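You operate a simulated robot arm through the tools that you are given. There is no shell and no other tool. Be economical: measure what you need, move in short steps, check, and stop when the job is done.

The job below is to be done with a simulated robot arm. You get a single attempt, and the scene is never put back.

## Task
Load the cassette that fits the white mailer's postage and stamp the mailer.
Fine: one stamp; crank back, stamp tray drawn out again. Where these are worked on the way, their far stop is far enough and under half their travel is too little: stamp tray.
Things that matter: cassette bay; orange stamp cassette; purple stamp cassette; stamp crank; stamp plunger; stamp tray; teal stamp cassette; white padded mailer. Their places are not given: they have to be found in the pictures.

The check looks at the end state, three seconds after you hand in, the way a careful person would. Anything else that was tipped, shoved, dropped, spilled or broken makes it a failure.

## Robot
A 7-joint arm with a two-finger parallel gripper, fixed in place. Base frame: the origin is at the foot of the arm, x ahead of it, y to its left, z up; the work surface is at about z = 780. Lengths are in mm, angles in rad, forces in N, time in s.
With the tool pointing down near the work surface it reaches from about 220 to 740 mm from the base axis. Its first joint turns from -2.897 to 2.897 rad. Payload 1.57 kg.
The TCP is the grasp point between the finger pads, 30 mm short of the fingertips. In the tool frame z runs along the fingers and y along their closing line. Largest opening 110 mm; finger width 24, thickness 12; the body of the gripper, 48 by 112 mm, starts 78 mm behind the TCP.
Orientation is that of the tool frame in the base frame, as a unit quaternion [w, x, y, z]. With the fingers straight down and closing along the base's y, the tool's x points along the base's -x, its y along +y and its z along -z.

## Interface
- The arm moves only by the tool move_arm. Its argument "motion" is a list of rows, each a list of 7 numbers: the shift along the tool's x, y, z in mm, then the turn, a rotation vector about the tool's x, y, z in rad, then the finger opening in mm, from 0 to 110. In form: [[tx, ty, tz, ax, ay, az, claw], ...]. A call has 1 to 20 rows; each row shifts and turns the commanded pose from where the row before left it, along the tool's axes as they then stand. Rows are played at 5 a second. More than 50 mm and 0.15 rad between two rows, or a gripper value outside its range, and nothing of the call is played. A pose out of reach is approached as far as the arm can. The call stops where the force on the tool passes 50 N (or 10 N more than at its start, if that is more) or the arm is blocked; 0.2 s more then pass. The fingers move at their own pace (about 45 mm/s each) and stop on an object; they squeeze with about 30 N. The grip force told is the motor's: it shows also when the fingers shut on nothing. Time passes only in rows, and 0.2 s behind the last, so rows that do not move let the fingers close. It gives the time, the measured TCP pose, the force on the tool (base axes), the opening and the grip force at its end, in the units of the frame above (readings bear some noise), with the torque about the TCP (base axes, N m) and any sound that the robot's microphone picked up.
- Cameras (640 x 400 px; columns grow to the right, rows downward): "scene" is fixed at [403.9, -512, 1361.9]; the picture's right is [0.80, 0.60, 0.00], its down [0.34, -0.46, -0.82] and it looks along [-0.49, 0.66, -0.57] (base axes); focal length 214 px, centre (320, 200). "wrist" rides on the gripper at [70, 16, -141] in the tool frame; the picture's right is [-0.23, 0.97, 0.00], its down [-0.86, -0.20, -0.48] and it looks along [-0.47, -0.11, 0.88] (tool axes); focal length 222 px, centre (320, 200).
- snapshot(camera): a new picture of that camera. The clock stands still meanwhile.
- raise_lower(by): slides the trunk up (or, below 0, down) by that many mm; the arm rides with it, the base frame stays. It gives what a move gives, with no picture.
- pixel_to_xyz(camera, pixels): for up to 12 pixels [column, row] of the newest picture of that camera ("zoom" is the newest enlarged one), the place [x, y, z] in the base frame of the surface seen there, good to about 2 mm, but the place of the scene camera against the robot may be out by one fixed shift of up to 25 mm in any direction. The clock stands still meanwhile.
- enlarge(camera, box): a new picture of the part [left, top, right, bottom] of that camera's present view, enlarged. The clock stands still meanwhile.
- close_job(): hands the job in; it is judged then, once.

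Keep the steps short. Do not move on a guess: measure, check each grasp and each placing, and mend mistakes. In all there are 80 turns and 34 pictures (those below and enlarged ones count). Leave the gripper open and the arm clear of the work at the hand-in unless told otherwise, and finish with a single line.

The tools are called after ">>>" as name(argument=value, ...) on one line, values as JSON. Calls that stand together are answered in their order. move_arm: Moves the arm, as the interface text tells. Its arguments: {"type":"object","properties":{"motion":{"type":"array"}},"required":["motion"]} The other tools are called the same way: raise_lower (by) slides the trunk up or down; snapshot (camera) takes a picture; pixel_to_xyz (camera, pixels) gives the place of the surface under pixels of a picture; enlarge (camera, box) takes an enlarged picture of a part of a camera's view; close_job () hands the job in.

At the start:

```text
time_s: 0.0
position: [314.5, -427.1, 1173.3]
tcp_rot: [0.001, 0.0, 1.0, 0.0]
wrist_force: [-0.7, 0.4, 0.0]
moment: [0.0, -0.04, 0.0]
finger_gap: 110.2
grip_force: 0.0
trunk travel left (down, up): [-500.0, 90.0]
```

scene: 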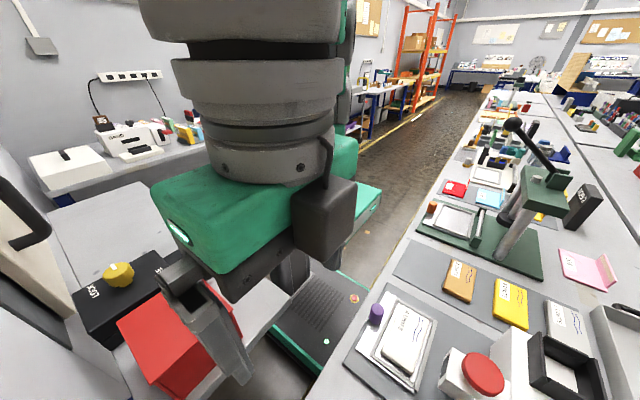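
wrist: 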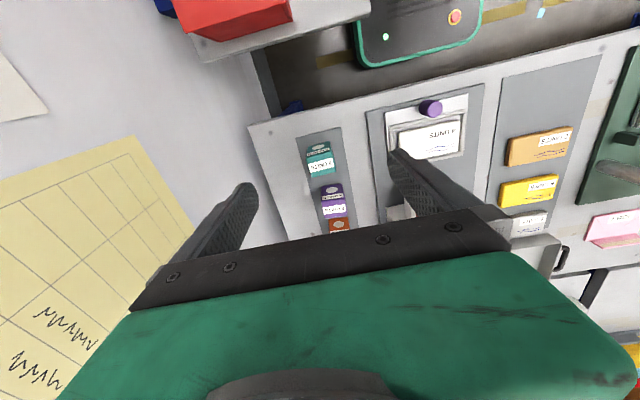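

The wrist view shows three cassettes (teal, purple, orange) beside a tray that holds the white mailer. I'll enlarge both views to read the labels.

>>> enlarge(camera="scene", box=[330, 240, 640, 400])

>>> enlarge(camera="wrist", box=[280, 80, 600, 280])

```text
2.06 times, centred on (485, 320) of scene
```

zoom: 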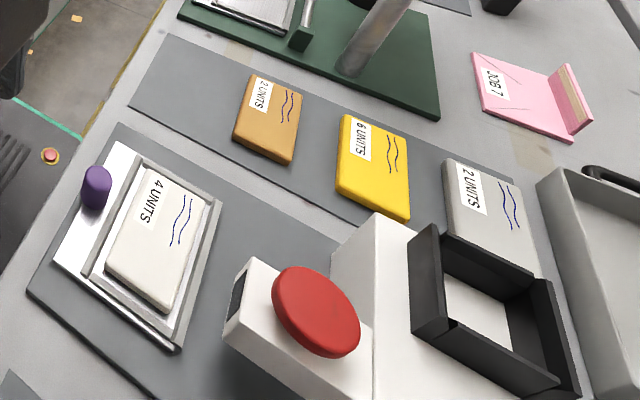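

```text
2.00 times, centred on (440, 180) of wrist
```

zoom: 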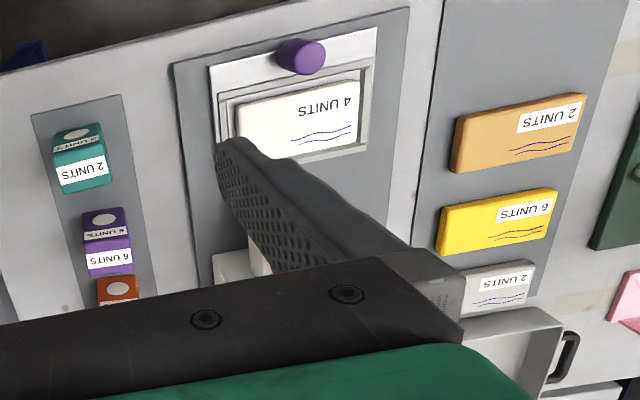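

The mailer reads 4 UNITS, teal is 2 and purple is 6, so orange should be 4. I'll confirm that later. Next I'll measure the main features in both views.

>>> pixel_to_xyz(camera="scene", pixels=[[376, 312], [405, 340], [482, 372], [455, 385], [535, 345], [565, 375], [540, 365], [500, 395], [420, 312], [386, 385], [350, 362], [430, 390]])

>>> pixel_to_xyz(camera="wrist", pixels=[[430, 108], [431, 142], [320, 166], [318, 148], [333, 210], [332, 190], [340, 225], [395, 212], [310, 138], [398, 118], [466, 98], [336, 228]])

```text
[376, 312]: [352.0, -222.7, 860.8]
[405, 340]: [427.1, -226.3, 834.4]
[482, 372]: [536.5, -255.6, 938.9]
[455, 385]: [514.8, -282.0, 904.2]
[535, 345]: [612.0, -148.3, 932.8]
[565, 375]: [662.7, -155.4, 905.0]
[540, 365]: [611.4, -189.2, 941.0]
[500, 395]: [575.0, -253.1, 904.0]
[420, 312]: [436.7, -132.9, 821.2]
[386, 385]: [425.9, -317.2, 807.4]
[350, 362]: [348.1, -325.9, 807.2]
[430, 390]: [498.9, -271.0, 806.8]
```

```text
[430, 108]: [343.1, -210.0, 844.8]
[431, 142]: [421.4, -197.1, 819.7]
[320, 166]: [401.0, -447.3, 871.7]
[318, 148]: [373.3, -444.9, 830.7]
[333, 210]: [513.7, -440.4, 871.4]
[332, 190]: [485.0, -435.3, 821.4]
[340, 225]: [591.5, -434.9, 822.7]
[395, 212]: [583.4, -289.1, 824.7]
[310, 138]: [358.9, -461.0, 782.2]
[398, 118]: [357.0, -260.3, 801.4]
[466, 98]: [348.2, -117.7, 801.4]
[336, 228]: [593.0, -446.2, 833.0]
```

The robot faces +x, with the cassettes at about y=-440 and the press around x=550, y=-220. I'll move the arm forward, high above the work, for a clearer view.

>>> move_arm(motion=[[-40, 10, 0, 0, 0, 0, 110], [-40, 10, 0, 0, 0, 0, 110], [-40, 10, 0, 0, 0, 0, 110], [-40, 10, 0, 0, 0, 0, 110], [-40, 10, 0, 0, 0, 0, 110], [0, 0, 0, 0, 0, 0, 110]])

>>> snapshot(camera="wrist")

>>> snapshot(camera="scene")

```text
time_s: 1.4
position: [517.1, -377.4, 1174.6]
tcp_rot: [0.0, 0.0, 1.0, 0.0]
wrist_force: [0.0, -0.2, -0.2]
moment: [-0.03, 0.03, 0.02]
finger_gap: 110.0
grip_force: 0.0
trunk travel left (down, up): [-500.0, 90.0]
```

```text
29 pictures are left
```

wrist: 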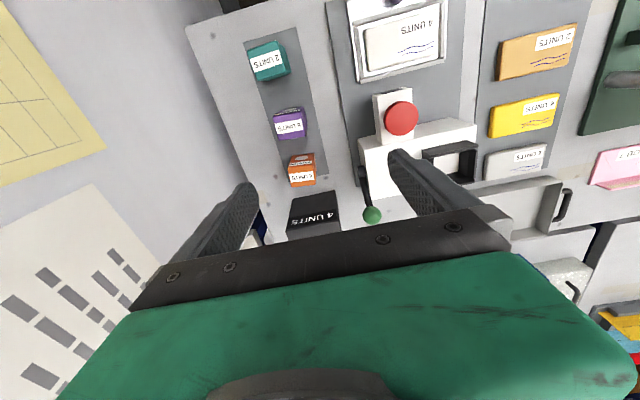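

```text
28 pictures are left
```

scene: 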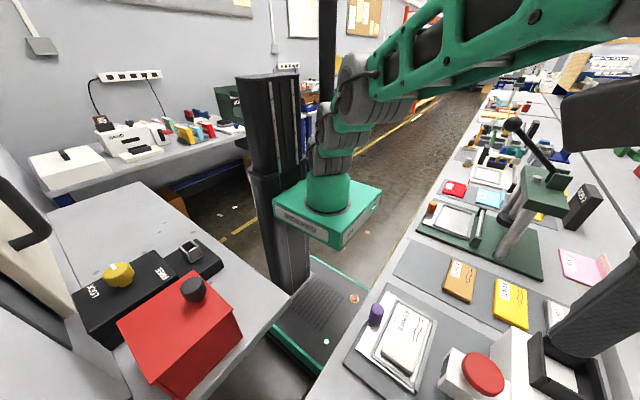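

The crank (green ball, at 372,214) is now visible on the press's -y side. I'll enlarge this view.

>>> enlarge(camera="wrist", box=[230, 20, 550, 240])

>>> pixel_to_xyz(camera="wrist", pixels=[[302, 177], [301, 162], [303, 186], [402, 118], [372, 214], [366, 180], [452, 164], [437, 147], [318, 212], [392, 4], [402, 45], [290, 123]])

```text
1.82 times, centred on (390, 130) of wrist
```

zoom: 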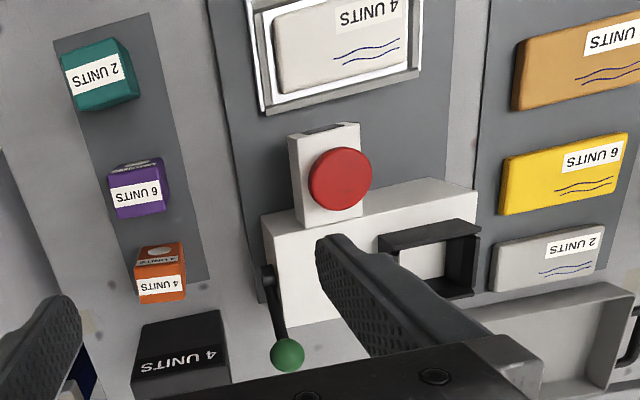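

```text
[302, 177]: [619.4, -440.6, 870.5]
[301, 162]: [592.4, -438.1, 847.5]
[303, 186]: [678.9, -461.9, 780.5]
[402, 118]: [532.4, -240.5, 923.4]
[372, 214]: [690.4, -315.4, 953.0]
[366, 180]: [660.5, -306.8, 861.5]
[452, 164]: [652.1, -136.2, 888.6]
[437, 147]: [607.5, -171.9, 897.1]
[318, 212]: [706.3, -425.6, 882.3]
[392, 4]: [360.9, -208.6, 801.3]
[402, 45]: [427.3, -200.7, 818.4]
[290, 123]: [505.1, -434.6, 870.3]
```

Orange reads 4 UNITS, so it's the matching cassette. I'll move above the press to see the bay, plunger and crank.

>>> move_arm(motion=[[-20, 40, 0, 0, 0, 0, 110], [-20, 40, 0, 0, 0, 0, 110], [-20, 40, 0, 0, 0, 0, 110], [-20, 40, 0, 0, 0, 0, 110], [-20, 40, 0, 0, 0, 0, 110], [0, 20, 30, 0, 0, 0, 110], [0, 0, 20, 0, 0, 0, 110], [0, 0, 0, 0, 0, 0, 110]])

>>> enlarge(camera="wrist", box=[160, 0, 540, 240])

```text
time_s: 3.2
position: [614.3, -158.3, 1123.2]
tcp_rot: [0.0, 0.0, 1.0, -0.001]
wrist_force: [-0.6, -0.5, -0.8]
moment: [0.02, 0.0, 0.02]
finger_gap: 110.0
grip_force: 0.2
trunk travel left (down, up): [-500.0, 90.0]
```

```text
1.67 times, centred on (350, 120) of wrist
```

zoom: 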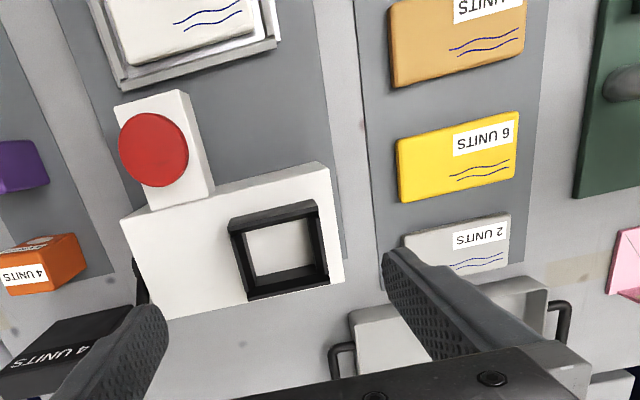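

The bay is a four-walled pocket. I'll measure its rim, its floor and the plunger.

>>> pixel_to_xyz(camera="zoom", pixels=[[230, 222], [315, 203], [248, 298], [328, 279], [280, 248], [322, 240], [275, 212], [240, 262], [287, 288], [310, 222], [300, 268], [253, 268]])

>>> pixel_to_xyz(camera="zoom", pixels=[[122, 222], [325, 168], [342, 280], [170, 315], [153, 150], [150, 195], [205, 150], [185, 95], [120, 105], [152, 116], [186, 180], [205, 300]])

```text
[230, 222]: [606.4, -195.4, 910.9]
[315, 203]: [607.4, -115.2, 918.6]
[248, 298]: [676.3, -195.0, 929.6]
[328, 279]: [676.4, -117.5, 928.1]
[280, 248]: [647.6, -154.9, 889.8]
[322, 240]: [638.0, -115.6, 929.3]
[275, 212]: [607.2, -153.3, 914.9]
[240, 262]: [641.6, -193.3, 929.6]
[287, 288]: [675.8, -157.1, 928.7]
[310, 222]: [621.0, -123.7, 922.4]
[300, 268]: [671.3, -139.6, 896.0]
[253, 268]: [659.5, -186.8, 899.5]
```

```text
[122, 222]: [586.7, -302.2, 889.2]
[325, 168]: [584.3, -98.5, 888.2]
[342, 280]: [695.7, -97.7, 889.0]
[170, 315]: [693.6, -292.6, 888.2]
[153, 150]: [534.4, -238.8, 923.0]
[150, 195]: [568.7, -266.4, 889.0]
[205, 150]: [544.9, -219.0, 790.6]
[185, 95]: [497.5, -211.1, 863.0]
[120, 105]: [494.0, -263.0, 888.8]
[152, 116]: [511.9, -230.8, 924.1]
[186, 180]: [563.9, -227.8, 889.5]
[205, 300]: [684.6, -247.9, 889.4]
```

The bay's outer size is about x 606–677, y -197…-113, with rim z 929 and floor z 889.5. Next is a closer look at the orange cassette and the crank.

>>> move_arm(motion=[[0, -45, 0, 0, 0, 0, 110], [0, -45, 0, 0, 0, 0, 110], [0, -45, 0, 0, 0, 0, 110], [0, -45, 0, 0, 0, 0, 110], [0, -45, 0, 0, 0, 0, 110], [10, 0, 20, 0, 0, 0, 110], [0, 0, 0, 0, 0, 0, 110]])

>>> enlarge(camera="wrist", box=[180, 0, 560, 240])

```text
time_s: 4.8
position: [573.0, -357.8, 1091.2]
tcp_rot: [0.0, 0.0, 1.0, -0.001]
wrist_force: [-0.3, -0.2, 0.2]
moment: [-0.01, -0.03, 0.01]
finger_gap: 110.3
grip_force: 0.1
out of reach, approached as far as the arm can: row 4, 5
trunk travel left (down, up): [-500.0, 90.0]
```

```text
1.67 times, centred on (370, 120) of wrist
```

zoom: 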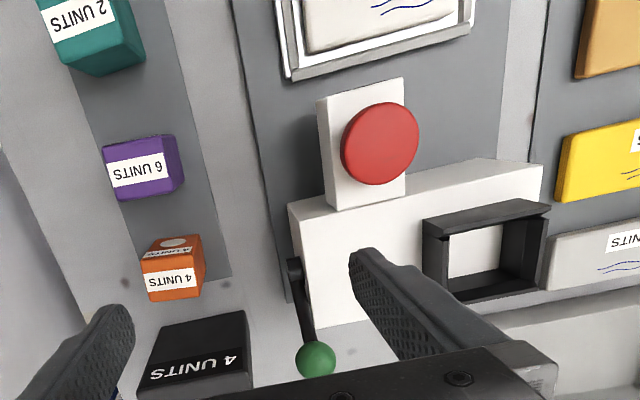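

Reach is limited at this height, so I may need the trunk. First I'll measure the orange cassette's corners and the crank.

>>> pixel_to_xyz(camera="zoom", pixels=[[170, 284], [145, 274], [193, 270], [150, 298], [196, 290], [147, 252], [192, 238], [199, 262], [203, 280], [172, 243], [168, 252], [140, 172]])

>>> pixel_to_xyz(camera="zoom", pixels=[[315, 358], [313, 342], [306, 320], [302, 300], [298, 280], [293, 266], [294, 290], [160, 350], [240, 312], [200, 325], [165, 330], [160, 140]])

```text
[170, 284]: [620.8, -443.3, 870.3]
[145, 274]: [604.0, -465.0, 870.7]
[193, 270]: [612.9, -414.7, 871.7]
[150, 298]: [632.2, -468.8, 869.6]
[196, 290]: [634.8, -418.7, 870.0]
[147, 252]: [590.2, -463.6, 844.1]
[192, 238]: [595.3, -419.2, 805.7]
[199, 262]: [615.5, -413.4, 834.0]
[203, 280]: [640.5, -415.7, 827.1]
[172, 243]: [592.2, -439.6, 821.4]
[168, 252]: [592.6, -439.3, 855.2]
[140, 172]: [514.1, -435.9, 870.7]
```

```text
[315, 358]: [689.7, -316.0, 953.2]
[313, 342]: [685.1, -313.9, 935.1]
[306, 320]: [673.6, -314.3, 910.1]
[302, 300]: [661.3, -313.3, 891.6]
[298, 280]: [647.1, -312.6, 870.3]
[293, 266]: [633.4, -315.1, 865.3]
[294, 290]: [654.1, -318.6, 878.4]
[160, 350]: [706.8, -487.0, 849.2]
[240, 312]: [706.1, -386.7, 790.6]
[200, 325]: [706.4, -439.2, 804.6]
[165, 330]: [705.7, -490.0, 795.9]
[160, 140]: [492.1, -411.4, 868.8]
```

Orange's top is at z≈870, its centre is about (617,-441), and it's yawed roughly -0.1 rad. That's a radius of about 758, at the edge of reach, so I'll raise the trunk to put the shoulder nearer level with the wrist.

>>> raise_lower(by=85)

```text
time_s: 6.0
position: [573.1, -359.1, 1175.3]
tcp_rot: [-0.001, -0.001, 1.0, -0.001]
wrist_force: [-0.1, -0.2, 0.4]
moment: [-0.01, -0.01, 0.0]
finger_gap: 110.1
grip_force: 0.1
trunk travel left (down, up): [-585.0, 5.0]
```

I'll descend and move out in steps to a point about 95 mm above the orange cassette's top, with the tool turned to match its yaw.

>>> move_arm(motion=[[0, -20, 40, 0, 0, 0, 110], [0, -20, 40, 0, 0, 0, 110], [0, -20, 40, 0, 0, 0, 110], [-20, -11, 40, 0, 0, 0, 110], [-22, -11, 40, 0, 0, 0, 110], [0, 0, 0, 0, 0, 0.1, 110], [0, 0, 0, 0, 0, 0, 110]])

>>> snapshot(camera="wrist")

```text
time_s: 7.6
position: [593.8, -426.5, 995.4]
tcp_rot: [0.001, 0.051, 0.999, 0.0]
wrist_force: [0.7, -0.7, -0.3]
moment: [0.0, -0.02, -0.01]
finger_gap: 110.1
grip_force: 0.2
out of reach, approached as far as the arm can: row 5
trunk travel left (down, up): [-585.0, 5.0]
```

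```text
24 pictures are left
```

wrist: 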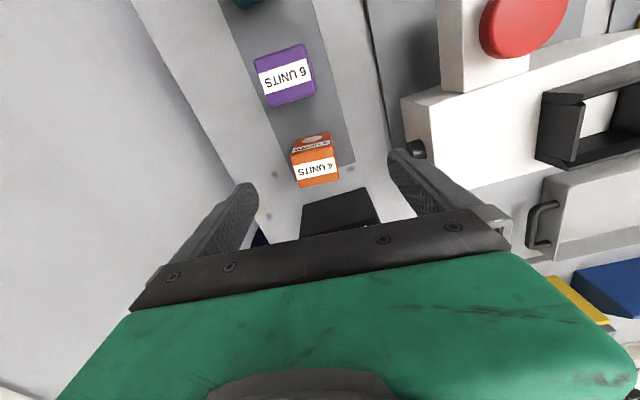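

I'm at the reach limit for this height. I'll measure the orange cassette from this view before going on.

>>> enlarge(camera="wrist", box=[260, 110, 380, 200])

```text
4.44 times, centred on (320, 155) of wrist
```

zoom: 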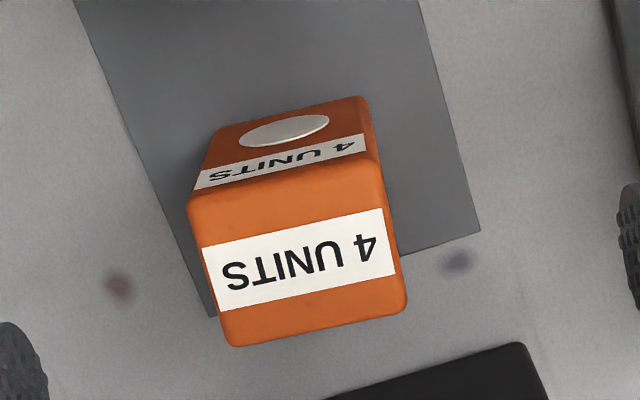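

>>> pixel_to_xyz(camera="zoom", pixels=[[194, 212], [378, 168], [235, 340], [402, 302], [300, 260], [292, 190], [210, 140], [362, 105], [390, 190], [300, 125], [225, 325], [395, 240]])

```text
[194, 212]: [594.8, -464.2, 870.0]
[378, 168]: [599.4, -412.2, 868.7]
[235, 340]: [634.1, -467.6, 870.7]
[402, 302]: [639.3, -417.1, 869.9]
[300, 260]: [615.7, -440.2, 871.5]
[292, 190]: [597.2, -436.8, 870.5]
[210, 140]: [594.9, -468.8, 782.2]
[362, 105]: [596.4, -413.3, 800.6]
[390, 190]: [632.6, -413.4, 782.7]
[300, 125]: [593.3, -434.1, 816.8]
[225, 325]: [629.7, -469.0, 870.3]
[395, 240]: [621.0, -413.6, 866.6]
```

The cassette's top is centred at (617,-440) with yaw about -0.1. I'll go straight down to z≈920 and read the pose.

>>> move_arm(motion=[[0, 0, 40, 0, 0, 0, 110], [0, 0, 35, 0, 0, 0, 110], [0, 0, 0, 0, 0, 0, 110]])

```text
time_s: 8.4
position: [594.3, -422.4, 921.1]
tcp_rot: [0.001, 0.05, 0.999, 0.0]
wrist_force: [-0.9, -0.2, 0.3]
moment: [0.0, -0.01, -0.05]
finger_gap: 109.8
grip_force: 0.0
trunk travel left (down, up): [-585.0, 5.0]
```

Now I'll move outward to the cassette centre at this height.

>>> move_arm(motion=[[-12, -8, 10, 0, 0, 0, 110], [-12, -7, 10, 0, 0, 0, 110], [0, 0, 0, 0, 0, 0, 110]])

```text
time_s: 9.2
position: [599.0, -427.7, 906.1]
tcp_rot: [0.0, 0.049, 0.999, 0.0]
wrist_force: [0.1, -0.2, 0.1]
moment: [0.02, -0.03, 0.0]
finger_gap: 109.9
grip_force: 0.1
out of reach, approached as far as the arm can: row 1, 2
trunk travel left (down, up): [-585.0, 5.0]
```

The vertical-tool reach stops at a radius of about 736. I'll tilt the fingers outward by 0.2 rad about the tool's y axis, which keeps the pads parallel to the cassette sides, and then move out.

>>> move_arm(motion=[[0, 0, 0, 0, -0.1, 0, 110], [0, 0, 0, 0, -0.1, 0, 110], [-7.4, -5.2, 5, 0, 0, 0, 110], [-7.4, -5.2, 5, 0, 0, 0, 110], [0, 0, 0, 0, 0, 0, 110]])

```text
time_s: 10.4
position: [612.8, -440.6, 897.7]
tcp_rot: [0.1, 0.049, 0.994, -0.005]
wrist_force: [-1.0, 0.5, -0.9]
moment: [-0.06, 0.0, 0.02]
finger_gap: 110.1
grip_force: 0.1
trunk travel left (down, up): [-585.0, 5.0]
```

The tilt works and I'm over the cassette. I'll lower to z≈860 with the fingers on either side.

>>> move_arm(motion=[[1.8, 0.2, 19, 0, 0, 0, 110], [1.8, 0.2, 19, 0, 0, 0, 110], [0, 0, 0, 0, 0, 0, 110]])

>>> snapshot(camera="wrist")

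```text
time_s: 11.2
position: [617.6, -443.5, 860.2]
tcp_rot: [0.099, 0.049, 0.994, -0.005]
wrist_force: [0.9, -0.3, -0.4]
moment: [-0.01, -0.04, -0.02]
finger_gap: 109.8
grip_force: 0.0
trunk travel left (down, up): [-585.0, 5.0]
```

```text
22 pictures are left
```

wrist: 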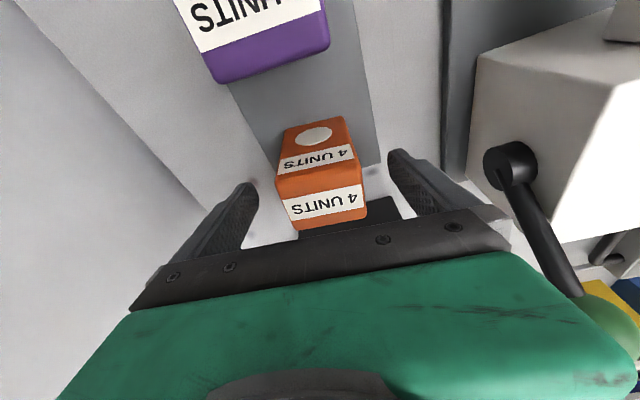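

The cassette sits between the fingers, so I'll close on it.

>>> move_arm(motion=[[0, 3, 0, 0, 0, 0, 80], [0, 0, 0, 0, 0, 0, 40], [0, 0, 0, 0, 0, 0, 40], [0, 0, 0, 0, 0, 0, 40], [0, 0, 0, 0, 0, 0, 40], [0, 0, 0, 0, 0, 0, 40]])

```text
time_s: 12.6
position: [616.7, -440.1, 859.0]
tcp_rot: [0.1, 0.05, 0.994, -0.004]
wrist_force: [0.3, 0.1, 0.3]
moment: [0.0, 0.0, 0.02]
finger_gap: 55.5
grip_force: 29.9
trunk travel left (down, up): [-585.0, 5.0]
```

Gripped, with a gap of 55.5 mm. I'll lift while drawing inward slightly.

>>> move_arm(motion=[[-3, 0, -15, 0, 0, 0, 40], [1.8, -1, -41, 0, 0, 0, 40], [1.8, -1, -41, 0, 0, 0, 40], [1.8, -1, -41, 0, 0, 0, 40], [0, 0, 0, 0, 0, 0, 40]])

>>> snapshot(camera="wrist")

```text
time_s: 13.8
position: [587.4, -440.2, 997.4]
tcp_rot: [0.099, 0.049, 0.994, -0.005]
wrist_force: [-0.3, -0.5, 0.3]
moment: [-0.01, -0.01, 0.01]
finger_gap: 40.1
grip_force: 0.0
trunk travel left (down, up): [-585.0, 5.0]
```

```text
21 pictures are left
```

wrist: 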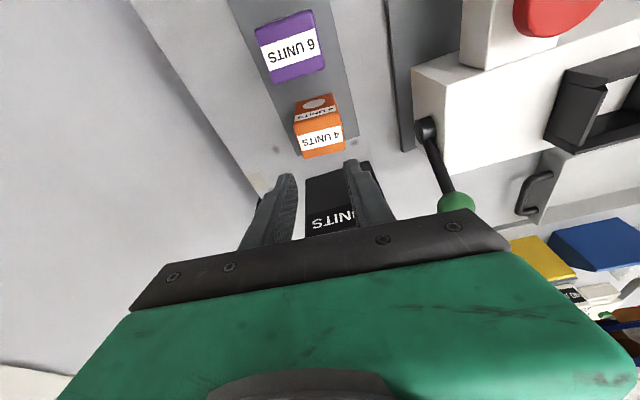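

The grip was lost: the gap reads 40 and the cassette is still standing on its plate. I'll look at it closely before retrying.

>>> enlarge(camera="wrist", box=[250, 70, 390, 170])

>>> pixel_to_xyz(camera="wrist", pixels=[[321, 140], [300, 133], [339, 126], [307, 155], [344, 147], [297, 105], [332, 97], [290, 45]])

```text
4.00 times, centred on (320, 120) of wrist
```

zoom: 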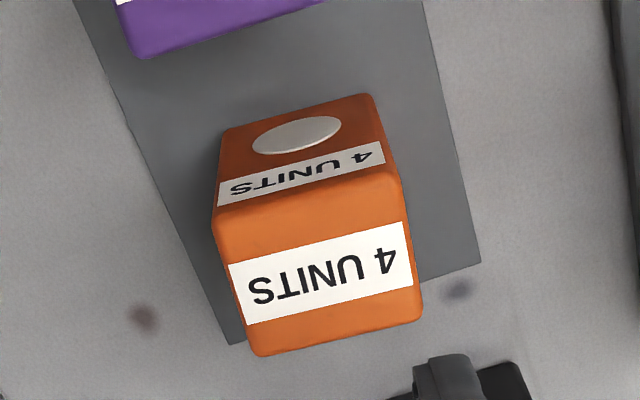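

```text
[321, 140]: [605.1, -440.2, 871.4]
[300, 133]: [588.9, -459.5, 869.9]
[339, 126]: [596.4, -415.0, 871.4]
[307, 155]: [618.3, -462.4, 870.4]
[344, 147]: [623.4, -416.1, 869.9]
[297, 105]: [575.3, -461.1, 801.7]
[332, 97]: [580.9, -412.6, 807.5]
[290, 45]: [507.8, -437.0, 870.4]
```

The cassette is upright but shifted about 10 mm, with its centre now near (606,-440). I'll reopen, descend again, grip with full closing force, and lift very gently.

>>> move_arm(motion=[[0, 0, 0, 0, 0, 0, 110], [0, 0, 0, 0, 0, 0, 110], [0, 0, 0, 0, 0, 0, 110], [0, 0, 0, 0, 0, 0, 110], [2.4, 0.5, 35.2, 0, 0, 0, 110], [2.4, 0.5, 35.2, 0, 0, 0, 110], [2.4, 0.5, 35.2, 0, 0, 0, 110], [2.4, 0.5, 35.2, 0, 0, 0, 110], [0, 0, 0, 0, 0, 0, 110]])

>>> enlarge(camera="wrist", box=[170, 80, 490, 280])

```text
time_s: 15.8
position: [606.8, -440.0, 854.8]
tcp_rot: [0.101, 0.049, 0.994, -0.005]
wrist_force: [0.0, 0.1, 0.3]
moment: [0.02, 0.0, 0.01]
finger_gap: 110.0
grip_force: 0.0
trunk travel left (down, up): [-585.0, 5.0]
```

```text
2.00 times, centred on (330, 180) of wrist
```

zoom: 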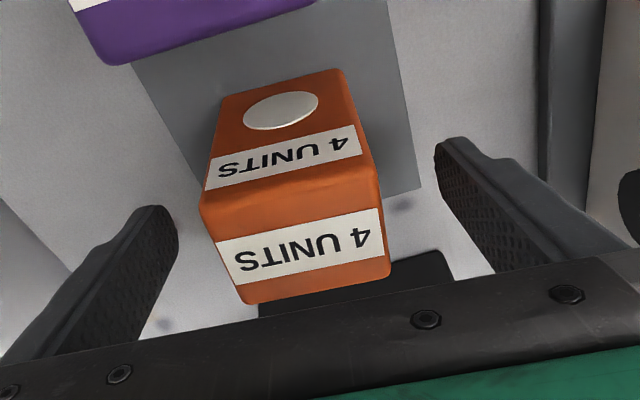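

The fingers straddle it well. I'll close, let it settle, and lift slowly by about 6 mm.

>>> move_arm(motion=[[0, 0, 0, 0, 0, 0, 70], [0, 0, 0, 0, 0, 0, 30], [0, 0, 0, 0, 0, 0, 0], [0, 0, 0, 0, 0, 0, 0], [0, 0, 0, 0, 0, 0, 0], [0, 0, 0, 0, 0, 0, 0], [0, 0, 0, 0, 0, 0, 0]])

>>> move_arm(motion=[[-0.4, 0, -2, 0, 0, 0, 0], [-0.4, 0, -2, 0, 0, 0, 0], [-0.4, 0, -2, 0, 0, 0, 0], [0, 0, 0, 0, 0, 0, 0]])

```text
time_s: 17.4
position: [605.9, -440.3, 856.2]
tcp_rot: [0.099, 0.05, 0.994, -0.005]
wrist_force: [-1.0, -0.7, 1.4]
moment: [0.04, 0.02, 0.01]
finger_gap: 55.6
grip_force: 30.3
trunk travel left (down, up): [-585.0, 5.0]
```

```text
time_s: 18.4
position: [606.2, -439.2, 863.2]
tcp_rot: [0.099, 0.05, 0.994, -0.004]
wrist_force: [0.4, 0.2, -0.9]
moment: [0.02, 0.02, 0.0]
finger_gap: 55.6
grip_force: 29.6
trunk travel left (down, up): [-585.0, 5.0]
```

I'll compare the same view to see whether the cassette came up with the fingers.

>>> enlarge(camera="wrist", box=[170, 80, 490, 280])

>>> pixel_to_xyz(camera="zoom", pixels=[[300, 245], [290, 190], [280, 285]])

```text
2.00 times, centred on (330, 180) of wrist
```

zoom: 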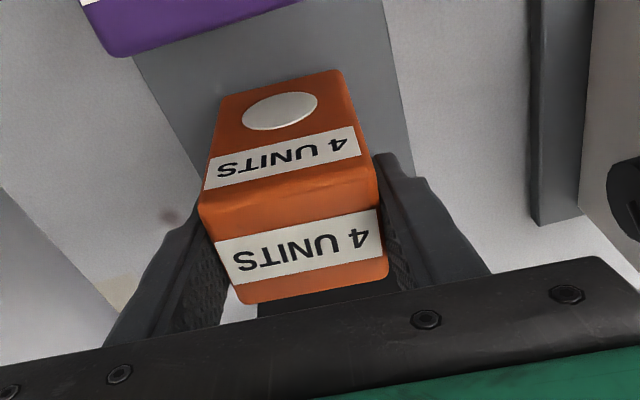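

```text
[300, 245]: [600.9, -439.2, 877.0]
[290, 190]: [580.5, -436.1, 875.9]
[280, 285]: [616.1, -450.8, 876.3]
```

It's lifted: the top has gone from 870 to 876.5. I'll continue slowly, drawing inward.

>>> move_arm(motion=[[-2, 0, -6, 0, 0, 0, 0], [-2, 0, -8, 0, 0, 0, 0], [-1, 0, -10, 0, 0, 0, 0], [0.9, -0.3, -10.4, 0, 0, 0, 0], [0.9, -0.3, -10.4, 0, 0, 0, 0], [0.9, -0.3, -10.4, 0, 0, 0, 0], [0.9, -0.3, -10.4, 0, 0, 0, 0], [0.9, -0.3, -10.4, 0, 0, 0, 0], [0.9, -0.3, -10.4, 0, 0, 0, 0], [0, 0, 0, 0, 0, 0, 0]])

```text
time_s: 20.6
position: [587.8, -439.2, 945.4]
tcp_rot: [0.099, 0.049, 0.994, -0.004]
wrist_force: [-0.2, -0.6, -0.9]
moment: [-0.01, -0.03, 0.0]
finger_gap: 55.5
grip_force: 30.0
trunk travel left (down, up): [-585.0, 5.0]
```

Still held. I'll go on up to z≈1050.

>>> move_arm(motion=[[0.4, 0, -6, 0, 0, 0, 0], [0.9, -0.3, -10.4, 0, 0, 0, 0], [0.9, -0.3, -10.4, 0, 0, 0, 0], [0.9, -0.3, -10.4, 0, 0, 0, 0], [0.9, -0.3, -10.4, 0, 0, 0, 0], [0.9, -0.3, -10.4, 0, 0, 0, 0], [0.9, -0.3, -10.4, 0, 0, 0, 0], [0.9, -0.3, -10.4, 0, 0, 0, 0], [0.9, -0.3, -10.4, 0, 0, 0, 0], [0.9, -0.3, -10.4, 0, 0, 0, 0], [0.4, 0, -6, 0, 0, 0, 0], [0, 0, 0, 0, 0, 0, 0]])

>>> snapshot(camera="wrist")

```text
time_s: 23.2
position: [557.6, -441.7, 1047.7]
tcp_rot: [0.099, 0.049, 0.994, -0.005]
wrist_force: [0.6, 0.2, -0.3]
moment: [0.01, -0.02, 0.01]
finger_gap: 55.4
grip_force: 30.2
trunk travel left (down, up): [-585.0, 5.0]
```

```text
17 pictures are left
```

wrist: 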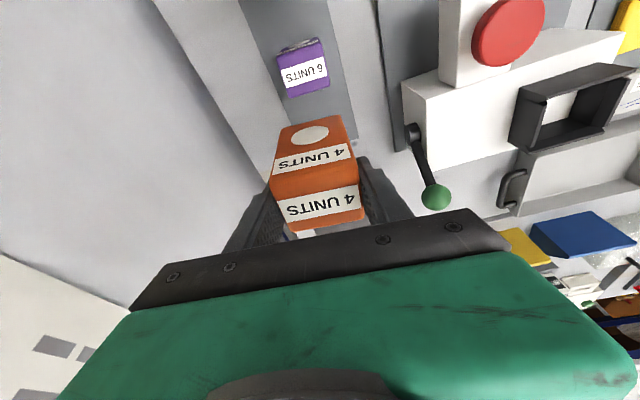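

Held firmly. I'll turn the yaw back to square and carry it over the bay at (642,-155) at this height.

>>> move_arm(motion=[[0, 0, 0, -0.01, 0, -0.049, 0], [0, 0, 0, -0.01, 0, -0.049, 0], [-3, 10, 0.6, 0, 0, 0, 0], [-5.88, 20.5, 1.19, 0, 0, 0, 0], [-5.88, 20.5, 1.19, 0, 0, 0, 0], [-5.88, 20.5, 1.19, 0, 0, 0, 0], [-5.88, 20.5, 1.19, 0, 0, 0, 0], [-5.88, 20.5, 1.19, 0, 0, 0, 0], [-5.88, 20.5, 1.19, 0, 0, 0, 0], [-5.88, 20.5, 1.19, 0, 0, 0, 0], [-5.88, 20.5, 1.19, 0, 0, 0, 0], [-5.88, 20.5, 1.19, 0, 0, 0, 0], [-5.88, 20.5, 1.19, 0, 0, 0, 0], [-5.88, 20.5, 1.19, 0, 0, 0, 0], [-5.88, 20.5, 1.19, 0, 0, 0, 0], [-5.88, 20.5, 1.19, 0, 0, 0, 0], [-3, 10, 0.6, 0, 0, 0, 0], [0, 0, 0, 0, 0, 0, 0]])

>>> enlarge(camera="wrist", box=[170, 40, 490, 240])

```text
time_s: 27.0
position: [643.6, -152.0, 1047.3]
tcp_rot: [0.099, 0.0, 0.995, 0.0]
wrist_force: [0.1, -0.4, -1.4]
moment: [0.01, 0.02, 0.03]
finger_gap: 55.5
grip_force: 30.1
trunk travel left (down, up): [-585.0, 5.0]
```

```text
2.00 times, centred on (330, 140) of wrist
```

zoom: 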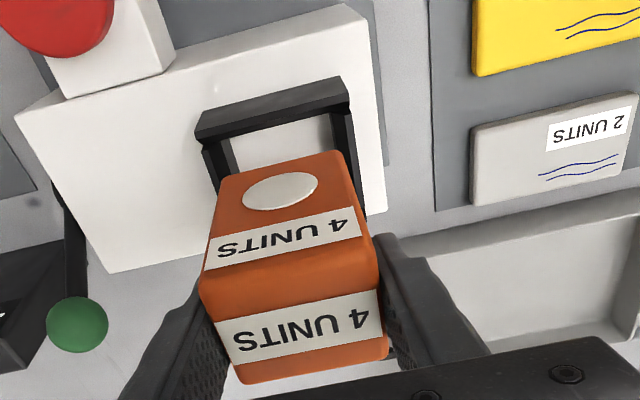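

Holding well above the bay. I'll measure the rim and the cassette edges from here for alignment.

>>> pixel_to_xyz(camera="zoom", pixels=[[200, 118], [340, 82], [206, 139], [348, 106], [213, 160], [231, 155], [333, 130], [352, 125], [280, 124], [272, 120], [280, 145], [278, 105]])

>>> pixel_to_xyz(camera="zoom", pixels=[[208, 285], [368, 245], [236, 375], [384, 340], [225, 185], [340, 158], [280, 172], [290, 270], [312, 365], [378, 275], [215, 330], [300, 330]])

```text
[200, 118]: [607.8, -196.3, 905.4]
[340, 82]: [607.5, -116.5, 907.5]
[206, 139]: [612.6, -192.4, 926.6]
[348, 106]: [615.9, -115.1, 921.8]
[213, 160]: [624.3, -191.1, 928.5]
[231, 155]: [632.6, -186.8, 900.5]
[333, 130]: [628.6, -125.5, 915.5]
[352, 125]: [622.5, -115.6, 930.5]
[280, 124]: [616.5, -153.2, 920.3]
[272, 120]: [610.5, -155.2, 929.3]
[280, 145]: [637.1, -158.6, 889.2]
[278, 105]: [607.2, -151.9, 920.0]
```

```text
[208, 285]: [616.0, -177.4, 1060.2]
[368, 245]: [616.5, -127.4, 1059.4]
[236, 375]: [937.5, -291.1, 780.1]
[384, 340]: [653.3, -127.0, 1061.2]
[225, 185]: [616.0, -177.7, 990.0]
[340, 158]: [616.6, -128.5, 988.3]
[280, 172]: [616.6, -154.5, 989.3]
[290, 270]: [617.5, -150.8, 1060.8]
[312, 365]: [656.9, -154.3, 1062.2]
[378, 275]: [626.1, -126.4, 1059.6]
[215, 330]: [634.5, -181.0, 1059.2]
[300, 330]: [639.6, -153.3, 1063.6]
```

The bay's inner area is x 616.5–667.5, y -187…-125. The cassette's front face is at x 616 and its centre is y≈-153.5. I'll shift +3 in x and -2.5 in y, and lower to just above the rim.

>>> move_arm(motion=[[-2.9, -2.5, 0.6, 0, 0, 0, 0], [2, 0, 9.8, 0, 0, 0, 0], [2, 0, 9.8, 0, 0, 0, 0], [2, 0, 9.8, 0, 0, 0, 0], [1.4, 0, 6.9, 0, 0, 0, 0], [0, 0, 0, 0, 0, 0, 0]])

>>> enlarge(camera="wrist", box=[210, 60, 450, 210])

```text
time_s: 28.4
position: [644.9, -155.3, 1009.2]
tcp_rot: [0.099, 0.0, 0.995, 0.0]
wrist_force: [-0.6, -0.3, -1.1]
moment: [0.0, -0.05, -0.06]
finger_gap: 55.7
grip_force: 30.2
trunk travel left (down, up): [-585.0, 5.0]
```

```text
2.67 times, centred on (330, 135) of wrist
```

zoom: 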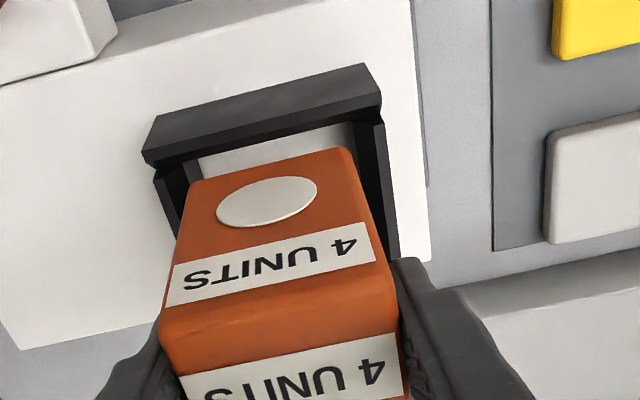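

>>> pixel_to_xyz(camera="zoom", pixels=[[196, 185], [345, 150], [270, 205], [270, 330], [157, 168], [178, 164], [194, 158], [355, 124], [383, 121], [270, 120], [190, 175], [365, 180]])

```text
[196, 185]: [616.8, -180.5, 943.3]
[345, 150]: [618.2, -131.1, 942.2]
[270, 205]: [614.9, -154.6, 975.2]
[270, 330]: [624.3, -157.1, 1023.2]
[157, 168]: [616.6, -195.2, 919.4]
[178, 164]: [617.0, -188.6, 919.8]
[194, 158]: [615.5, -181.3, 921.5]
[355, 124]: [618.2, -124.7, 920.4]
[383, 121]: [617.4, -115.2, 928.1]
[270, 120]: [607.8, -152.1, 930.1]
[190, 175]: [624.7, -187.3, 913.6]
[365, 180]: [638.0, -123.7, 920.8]
```

I need about +2 mm in x, and y is centred. Then I'll lower gently about 43 mm.

>>> move_arm(motion=[[-2, 0, 0.4, 0, 0, 0, 0], [1, 0, 5, 0, 0, 0, 0], [1, 0, 5, 0, 0, 0, 0], [1, 0, 5, 0, 0, 0, 0], [1, 0, 5, 0, 0, 0, 0], [1, 0, 5, 0, 0, 0, 0], [1, 0, 5, 0, 0, 0, 0], [1, 0, 5, 0, 0, 0, 0], [1, 0, 4, 0, 0, 0, 0], [0, 0, 0, 0, 0, 0, 0]])

```text
time_s: 30.6
position: [647.8, -155.4, 969.3]
tcp_rot: [0.099, 0.0, 0.995, 0.0]
wrist_force: [0.7, 0.2, -1.2]
moment: [0.05, -0.02, -0.01]
finger_gap: 55.4
grip_force: 30.3
trunk travel left (down, up): [-585.0, 5.0]
```

No contact yet, and the cassette is inside the bay. I'll continue in 2 mm steps until it seats.

>>> move_arm(motion=[[0.4, 0, 2, 0, 0, 0, 0], [0.4, 0, 2, 0, 0, 0, 0], [0.3, 0, 1.5, 0, 0, 0, 0], [0, 0, 0, 0, 0, 0, 0]])

>>> enlarge(camera="wrist", box=[210, 60, 450, 210])

>>> pixel_to_xyz(camera="zoom", pixels=[[270, 330], [230, 120], [170, 200], [380, 160], [270, 250]])

```text
time_s: 31.6
position: [647.9, -155.2, 963.3]
tcp_rot: [0.1, 0.0, 0.995, 0.0]
wrist_force: [0.4, 0.7, -1.4]
moment: [-0.01, 0.0, 0.04]
finger_gap: 55.4
grip_force: 30.1
trunk travel left (down, up): [-585.0, 5.0]
```

```text
2.67 times, centred on (330, 135) of wrist
```

zoom: 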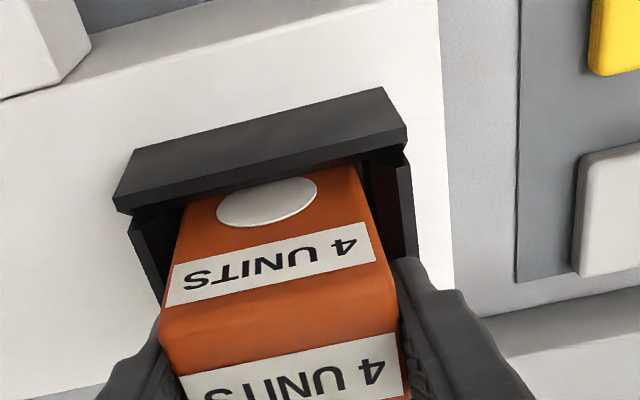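

```text
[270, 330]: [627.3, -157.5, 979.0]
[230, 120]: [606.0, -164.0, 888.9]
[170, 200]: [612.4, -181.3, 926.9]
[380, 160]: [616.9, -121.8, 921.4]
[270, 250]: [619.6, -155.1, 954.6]
```

The top is at 979, so the bottom is about 1 mm above the floor. I'll go down 1 mm more, open, and rise straight up.

>>> move_arm(motion=[[0.2, 0, 1, 0, 0, 0, 0], [0, 0, 0, 0, 0, 0, 50], [0, 0, 0, 0, 0, 0, 60], [0, 0, 0, 0, 0, 0, 75], [0, 0, 0, 0, 0, 0, 85], [-2, 0, -9.8, 0, 0, 0, 85], [-4, 0, -19.6, 0, 0, 0, 85], [-6, 0, -29.4, 0, 0, 0, 85], [-6, 0, -29.4, 0, 0, 0, 85], [0, 0, 0, 0, 0, 0, 85]])

>>> snapshot(camera="wrist")

```text
time_s: 33.8
position: [649.0, -154.4, 1053.8]
tcp_rot: [0.099, 0.0, 0.995, 0.0]
wrist_force: [0.4, 0.3, 0.8]
moment: [-0.02, 0.04, 0.0]
finger_gap: 84.8
grip_force: 0.1
trunk travel left (down, up): [-585.0, 5.0]
```

```text
13 pictures are left
```

wrist: 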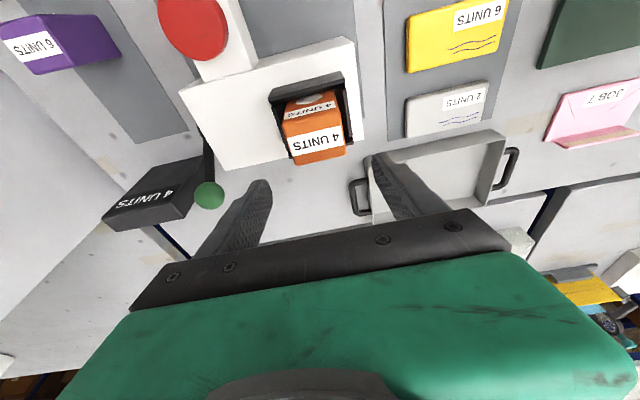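

The cassette is seated. Next I'll untilt the tool and go to the tray's purple knob, estimated near (347,-208).

>>> move_arm(motion=[[0, 0, 0, 0, 0.1, 0, 85], [0, 0, 0, 0, 0.1, 0, 85], [45, -7, 0, 0, 0, 0, 85], [45, -8, 0, 0, 0, 0, 85], [45, -8, 0, 0, 0, 0, 85], [45, -8, 5, 0, 0, 0, 85], [45, -8, 15, 0, 0, 0, 85], [45, -8, 15, 0, 0, 0, 85], [28, -7, 15, 0, 0, 0, 85], [0, 0, 0, 0, 0, 0, 85]])

>>> enlarge(camera="wrist", box=[160, 40, 480, 240])

```text
time_s: 36.0
position: [350.4, -209.9, 1004.2]
tcp_rot: [0.0, -0.001, 1.0, -0.001]
wrist_force: [0.0, -0.5, 0.2]
moment: [0.01, -0.01, -0.01]
finger_gap: 85.1
grip_force: 0.0
trunk travel left (down, up): [-585.0, 5.0]
```

```text
2.00 times, centred on (320, 140) of wrist
```

zoom: 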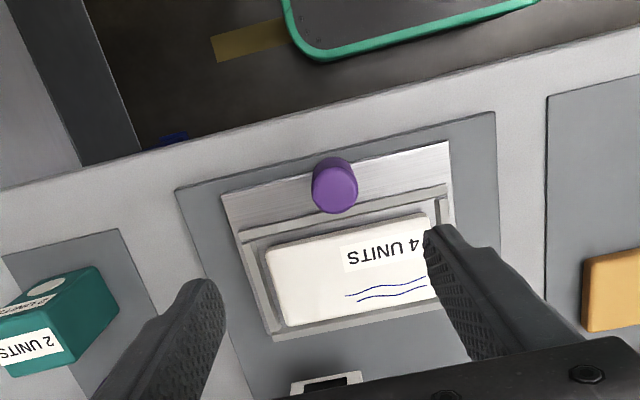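

>>> pixel_to_xyz(camera="zoom", pixels=[[335, 188], [316, 190], [356, 188], [336, 208], [335, 168], [230, 200], [445, 150], [280, 335], [300, 215], [420, 175], [345, 255], [275, 290]])

```text
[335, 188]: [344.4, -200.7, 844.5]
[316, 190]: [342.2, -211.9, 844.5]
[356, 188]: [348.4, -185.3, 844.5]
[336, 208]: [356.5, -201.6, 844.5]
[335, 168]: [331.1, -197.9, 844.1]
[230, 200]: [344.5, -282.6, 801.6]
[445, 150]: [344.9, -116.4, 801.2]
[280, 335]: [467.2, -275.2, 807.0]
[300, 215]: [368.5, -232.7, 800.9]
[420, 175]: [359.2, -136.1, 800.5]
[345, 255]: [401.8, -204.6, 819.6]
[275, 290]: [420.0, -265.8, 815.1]
```

The knob centre is (344,-199.5) with its top at z 844.5. I'll descend with the fingers either side to z≈836 and close on it.

>>> move_arm(motion=[[3, 5, 40, 0, 0, 0, 85], [3, 5, 40, 0, 0, 0, 85], [0, 0, 40, 0, 0, 0, 85], [0, 0, 30, 0, 0, 0, 85], [0, 0, 17, 0, 0, 0, 85], [0, 0, 0, 0, 0, 0, 50], [0, 0, 0, 0, 0, 0, 20], [0, 0, 0, 0, 0, 0, 10], [0, 0, 0, 0, 0, 0, 10], [0, 0, 0, 0, 0, 0, 10], [0, 0, 0, 0, 0, 0, 10]])

```text
time_s: 38.4
position: [343.2, -199.1, 837.5]
tcp_rot: [0.0, 0.0, 1.0, -0.001]
wrist_force: [0.1, 6.8, -1.2]
moment: [-0.51, -0.1, 0.05]
finger_gap: 31.9
grip_force: 38.7
trunk travel left (down, up): [-585.0, 5.0]
```

Knob gripped at a gap of 32. I'll push the tray in (+x) in 10 mm steps.

>>> move_arm(motion=[[-5, -0.5, 0, 0, 0, 0, 10], [-10, 0, 0, 0, 0, 0, 10], [-10, 0, 0, 0, 0, 0, 10], [-10, 0, 0, 0, 0, 0, 10], [-10, 0, 0, 0, 0, 0, 10], [-10, 0, 0, 0, 0, 0, 10], [-10, 0, 0, 0, 0, 0, 10], [-10, 0, 0, 0, 0, 0, 10], [0, 0, 0, 0, 0, 0, 10]])

```text
time_s: 40.4
position: [420.1, -200.3, 837.4]
tcp_rot: [0.0, 0.0, 1.0, 0.0]
wrist_force: [-0.4, -10.8, 3.4]
moment: [0.56, -0.71, -0.16]
finger_gap: 31.6
grip_force: 40.4
trunk travel left (down, up): [-585.0, 5.0]
```

It's sliding freely. A small y offset is building side load, so I'll correct by +0.6 and continue in to the stop.

>>> move_arm(motion=[[-5, 0.6, 0, 0, 0, 0, 10], [-8, 0, 0, 0, 0, 0, 10], [-8, 0, 0, 0, 0, 0, 10], [-8, 0, 0, 0, 0, 0, 10], [-6, 0, 0, 0, 0, 0, 10], [0, 0, 0, 0, 0, 0, 10]])

```text
time_s: 41.8
position: [446.9, -200.1, 836.7]
tcp_rot: [-0.004, 0.003, 1.0, -0.001]
wrist_force: [-34.3, -25.2, 5.8]
moment: [0.56, 0.07, -0.21]
finger_gap: 31.6
grip_force: 40.7
trunk travel left (down, up): [-585.0, 5.0]
```

I'm blocked at x≈447 with 34 N on the tool, which is about 104 mm of travel and puts the mailer under the plunger. I'll open, lift off, and look.

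>>> move_arm(motion=[[7, 0, 0, 0, 0, 0, 31], [0, 0, 0, 0, 0, 0, 50], [0, 0, 0, 0, 0, 0, 70], [0, 0, 0, 0, 0, 0, 85], [0, 0, -40, 0, 0, 0, 85], [10, 0, -45, 0, 0, 0, 85], [10, 0, -45, 0, 0, 0, 85], [0, 0, 0, 0, 0, 0, 85]])

>>> enlarge(camera="wrist", box=[160, 40, 480, 240])

>>> pixel_to_xyz(camera="zoom", pixels=[[335, 188], [330, 200], [320, 220], [340, 300]])

```text
time_s: 43.6
position: [428.3, -199.6, 966.5]
tcp_rot: [0.001, 0.0, 1.0, 0.0]
wrist_force: [-0.2, 0.9, 0.4]
moment: [-0.02, -0.03, 0.01]
finger_gap: 85.0
grip_force: 0.0
trunk travel left (down, up): [-585.0, 5.0]
```

```text
2.00 times, centred on (320, 140) of wrist
```

zoom: 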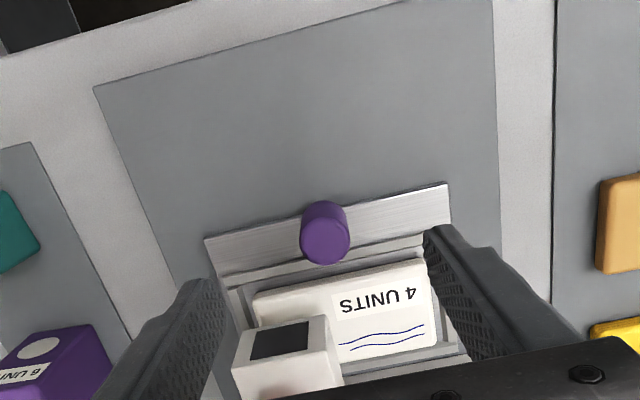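

```text
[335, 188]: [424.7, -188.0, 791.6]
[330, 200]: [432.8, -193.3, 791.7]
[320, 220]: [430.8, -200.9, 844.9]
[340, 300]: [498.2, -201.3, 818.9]
```

The tray may have been drawn back a little on release, so I'll measure the knob top precisely.

>>> pixel_to_xyz(camera="zoom", pixels=[[323, 203], [323, 210], [323, 235], [325, 250], [325, 258], [325, 262], [303, 230], [346, 228], [225, 240], [440, 188], [215, 290]])

```text
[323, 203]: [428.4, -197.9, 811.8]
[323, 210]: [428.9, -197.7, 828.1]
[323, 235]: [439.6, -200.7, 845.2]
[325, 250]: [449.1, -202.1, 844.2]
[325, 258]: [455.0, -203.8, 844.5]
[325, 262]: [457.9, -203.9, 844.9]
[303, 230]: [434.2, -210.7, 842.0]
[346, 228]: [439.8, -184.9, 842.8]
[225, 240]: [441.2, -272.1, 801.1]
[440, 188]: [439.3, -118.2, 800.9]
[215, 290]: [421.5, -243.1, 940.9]
```

The tray is about 100 mm in (knob centre x≈443), close to its far stop, so that's enough. Next is the crank: I'll rise, move toward it, tilt outward 0.3 rad, and look.

>>> move_arm(motion=[[0, 0, -37, 0, 0, 0, 85], [0, 0, -37, 0, 0, 0, 85], [-36, -23, 0, 0, 0, 0, 85], [-36, -23, 0, 0, 0, 0, 85], [-36, -23, 0, 0, 0, 0, 85], [-36, -23, 0, 0, 0, 0, 85], [-36, -24, 0, 0, 0, 0, 85], [0, 0, 0, 0, -0.1, 0, 85], [0, 0, 0, 0, -0.1, 0, 85], [0, 0, 0, 0, -0.1, 0, 85], [0, 0, 0, 0, 0, 0, 85]])

>>> snapshot(camera="wrist")

```text
time_s: 46.0
position: [607.7, -315.7, 1040.6]
tcp_rot: [0.149, 0.001, 0.989, 0.0]
wrist_force: [0.2, -0.1, -0.1]
moment: [0.01, -0.01, -0.03]
finger_gap: 84.9
grip_force: 0.0
trunk travel left (down, up): [-585.0, 5.0]
```

```text
10 pictures are left
```

wrist: 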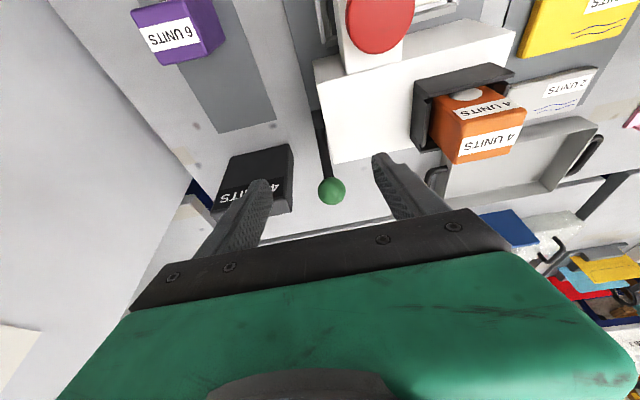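

>>> pixel_to_xyz(camera="wrist", pixels=[[331, 191], [320, 191], [344, 189], [332, 179], [332, 202], [326, 165], [321, 140], [317, 118], [318, 110], [328, 175], [250, 150], [290, 150]])

```text
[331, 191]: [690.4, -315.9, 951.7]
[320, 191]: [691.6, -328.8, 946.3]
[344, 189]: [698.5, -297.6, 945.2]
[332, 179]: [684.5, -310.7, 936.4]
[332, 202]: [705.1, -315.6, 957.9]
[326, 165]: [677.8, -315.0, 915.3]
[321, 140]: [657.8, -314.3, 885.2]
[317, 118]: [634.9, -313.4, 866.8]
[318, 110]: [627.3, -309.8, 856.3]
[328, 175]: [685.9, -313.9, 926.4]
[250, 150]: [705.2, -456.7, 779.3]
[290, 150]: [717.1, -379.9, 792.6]
```

The ball centre is about (699,-314.5,943). I'll move in with the fingers on either side.

>>> move_arm(motion=[[-10, 0.2, 18.4, 0, 0, 0, 85], [-10, 0.2, 18.4, 0, 0, 0, 85], [-10, 0.2, 18.4, 0, 0, 0, 85], [-10, 0.2, 18.4, 0, 0, 0, 85], [-10, 0.2, 18.4, 0, 0, 0, 85], [-10, 0.2, 18.4, 0, 0, 0, 85], [0, 0, 0, 0, 0, 0, 85]])

```text
time_s: 47.6
position: [697.9, -315.4, 955.0]
tcp_rot: [0.149, 0.0, 0.989, 0.0]
wrist_force: [-0.6, 0.2, 0.7]
moment: [-0.02, -0.01, -0.02]
finger_gap: 85.0
grip_force: 0.1
trunk travel left (down, up): [-585.0, 5.0]
```

Reached. I'll lower 5 mm more and close on the ball.

>>> move_arm(motion=[[1.5, 0, 5, 0, 0, 0, 60], [0, 0, 0, 0, 0, 0, 40], [0, 0, 0, 0, 0, 0, 20], [0, 0, 0, 0, 0, 0, 10], [0, 0, 0, 0, 0, 0, 10], [0, 0, 0, 0, 0, 0, 10]])

>>> enlarge(camera="wrist", box=[200, 90, 460, 250])

```text
time_s: 49.0
position: [698.9, -313.5, 950.0]
tcp_rot: [0.149, -0.001, 0.989, 0.001]
wrist_force: [-1.2, 5.9, -0.7]
moment: [0.04, -0.01, 0.06]
finger_gap: 36.8
grip_force: 39.1
trunk travel left (down, up): [-585.0, 5.0]
```

```text
2.46 times, centred on (330, 170) of wrist
```

zoom: 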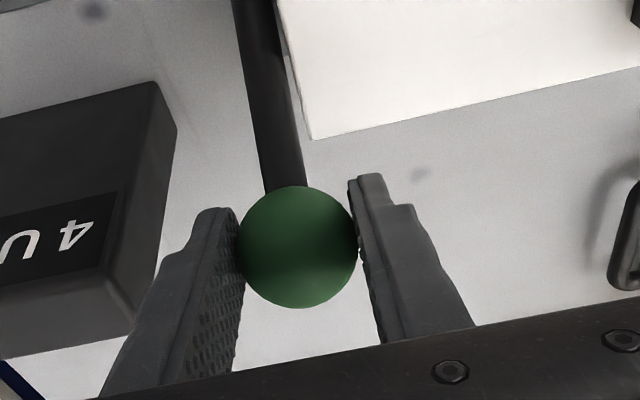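

The ball is gripped between the pads (gap 37). I'll test a small pull toward the robot along the arc and read the force.

>>> move_arm(motion=[[2.75, 0, -4.2, 0, 0, 0, 10], [2.75, 0, -4.2, 0, 0, 0, 10], [0, 0, 0, 0, 0, 0, 10]])

```text
time_s: 49.8
position: [690.7, -313.8, 954.6]
tcp_rot: [0.149, 0.0, 0.989, -0.001]
wrist_force: [10.8, 2.3, -5.9]
moment: [0.0, -1.28, 0.05]
finger_gap: 37.1
grip_force: 42.9
trunk travel left (down, up): [-585.0, 5.0]
```

The crank follows toward the robot against about 12 N. I'll continue along the arc, with the pivot taken as near (632,860).

>>> move_arm(motion=[[7.9, 0, -8.1, 0, 0, 0, 10], [8.95, 0, -7.6, 0, 0, 0, 10], [9.6, 0, -6.5, 0, 0, 0, 10], [10.3, 0, -5.5, 0, 0, 0, 10], [10.8, 0, -4.4, 0, 0, 0, 10], [0, 0, 0, 0, 0, 0, 10]])

```text
time_s: 51.2
position: [635.3, -314.2, 970.1]
tcp_rot: [0.15, -0.001, 0.989, -0.001]
wrist_force: [8.0, 8.2, 2.0]
moment: [0.06, -0.92, 0.07]
finger_gap: 36.9
grip_force: 43.6
trunk travel left (down, up): [-585.0, 5.0]
```

Moving smoothly with light force. Continuing the arc past vertical.

>>> move_arm(motion=[[11.2, 0, -3.3, 0, 0, 0, 10], [11.5, 0, -2.1, 0, 0, 0, 10], [11.6, 0, -0.9, 0, 0, 0, 10], [11.7, 0, 0.35, 0, 0, 0, 10], [0, 0, 0, 0, 0, 0, 10]])

```text
time_s: 52.4
position: [586.3, -313.9, 960.9]
tcp_rot: [0.147, 0.001, 0.989, 0.0]
wrist_force: [0.6, 6.0, -5.2]
moment: [0.07, 0.14, 0.06]
finger_gap: 37.3
grip_force: 32.5
trunk travel left (down, up): [-585.0, 5.0]
```

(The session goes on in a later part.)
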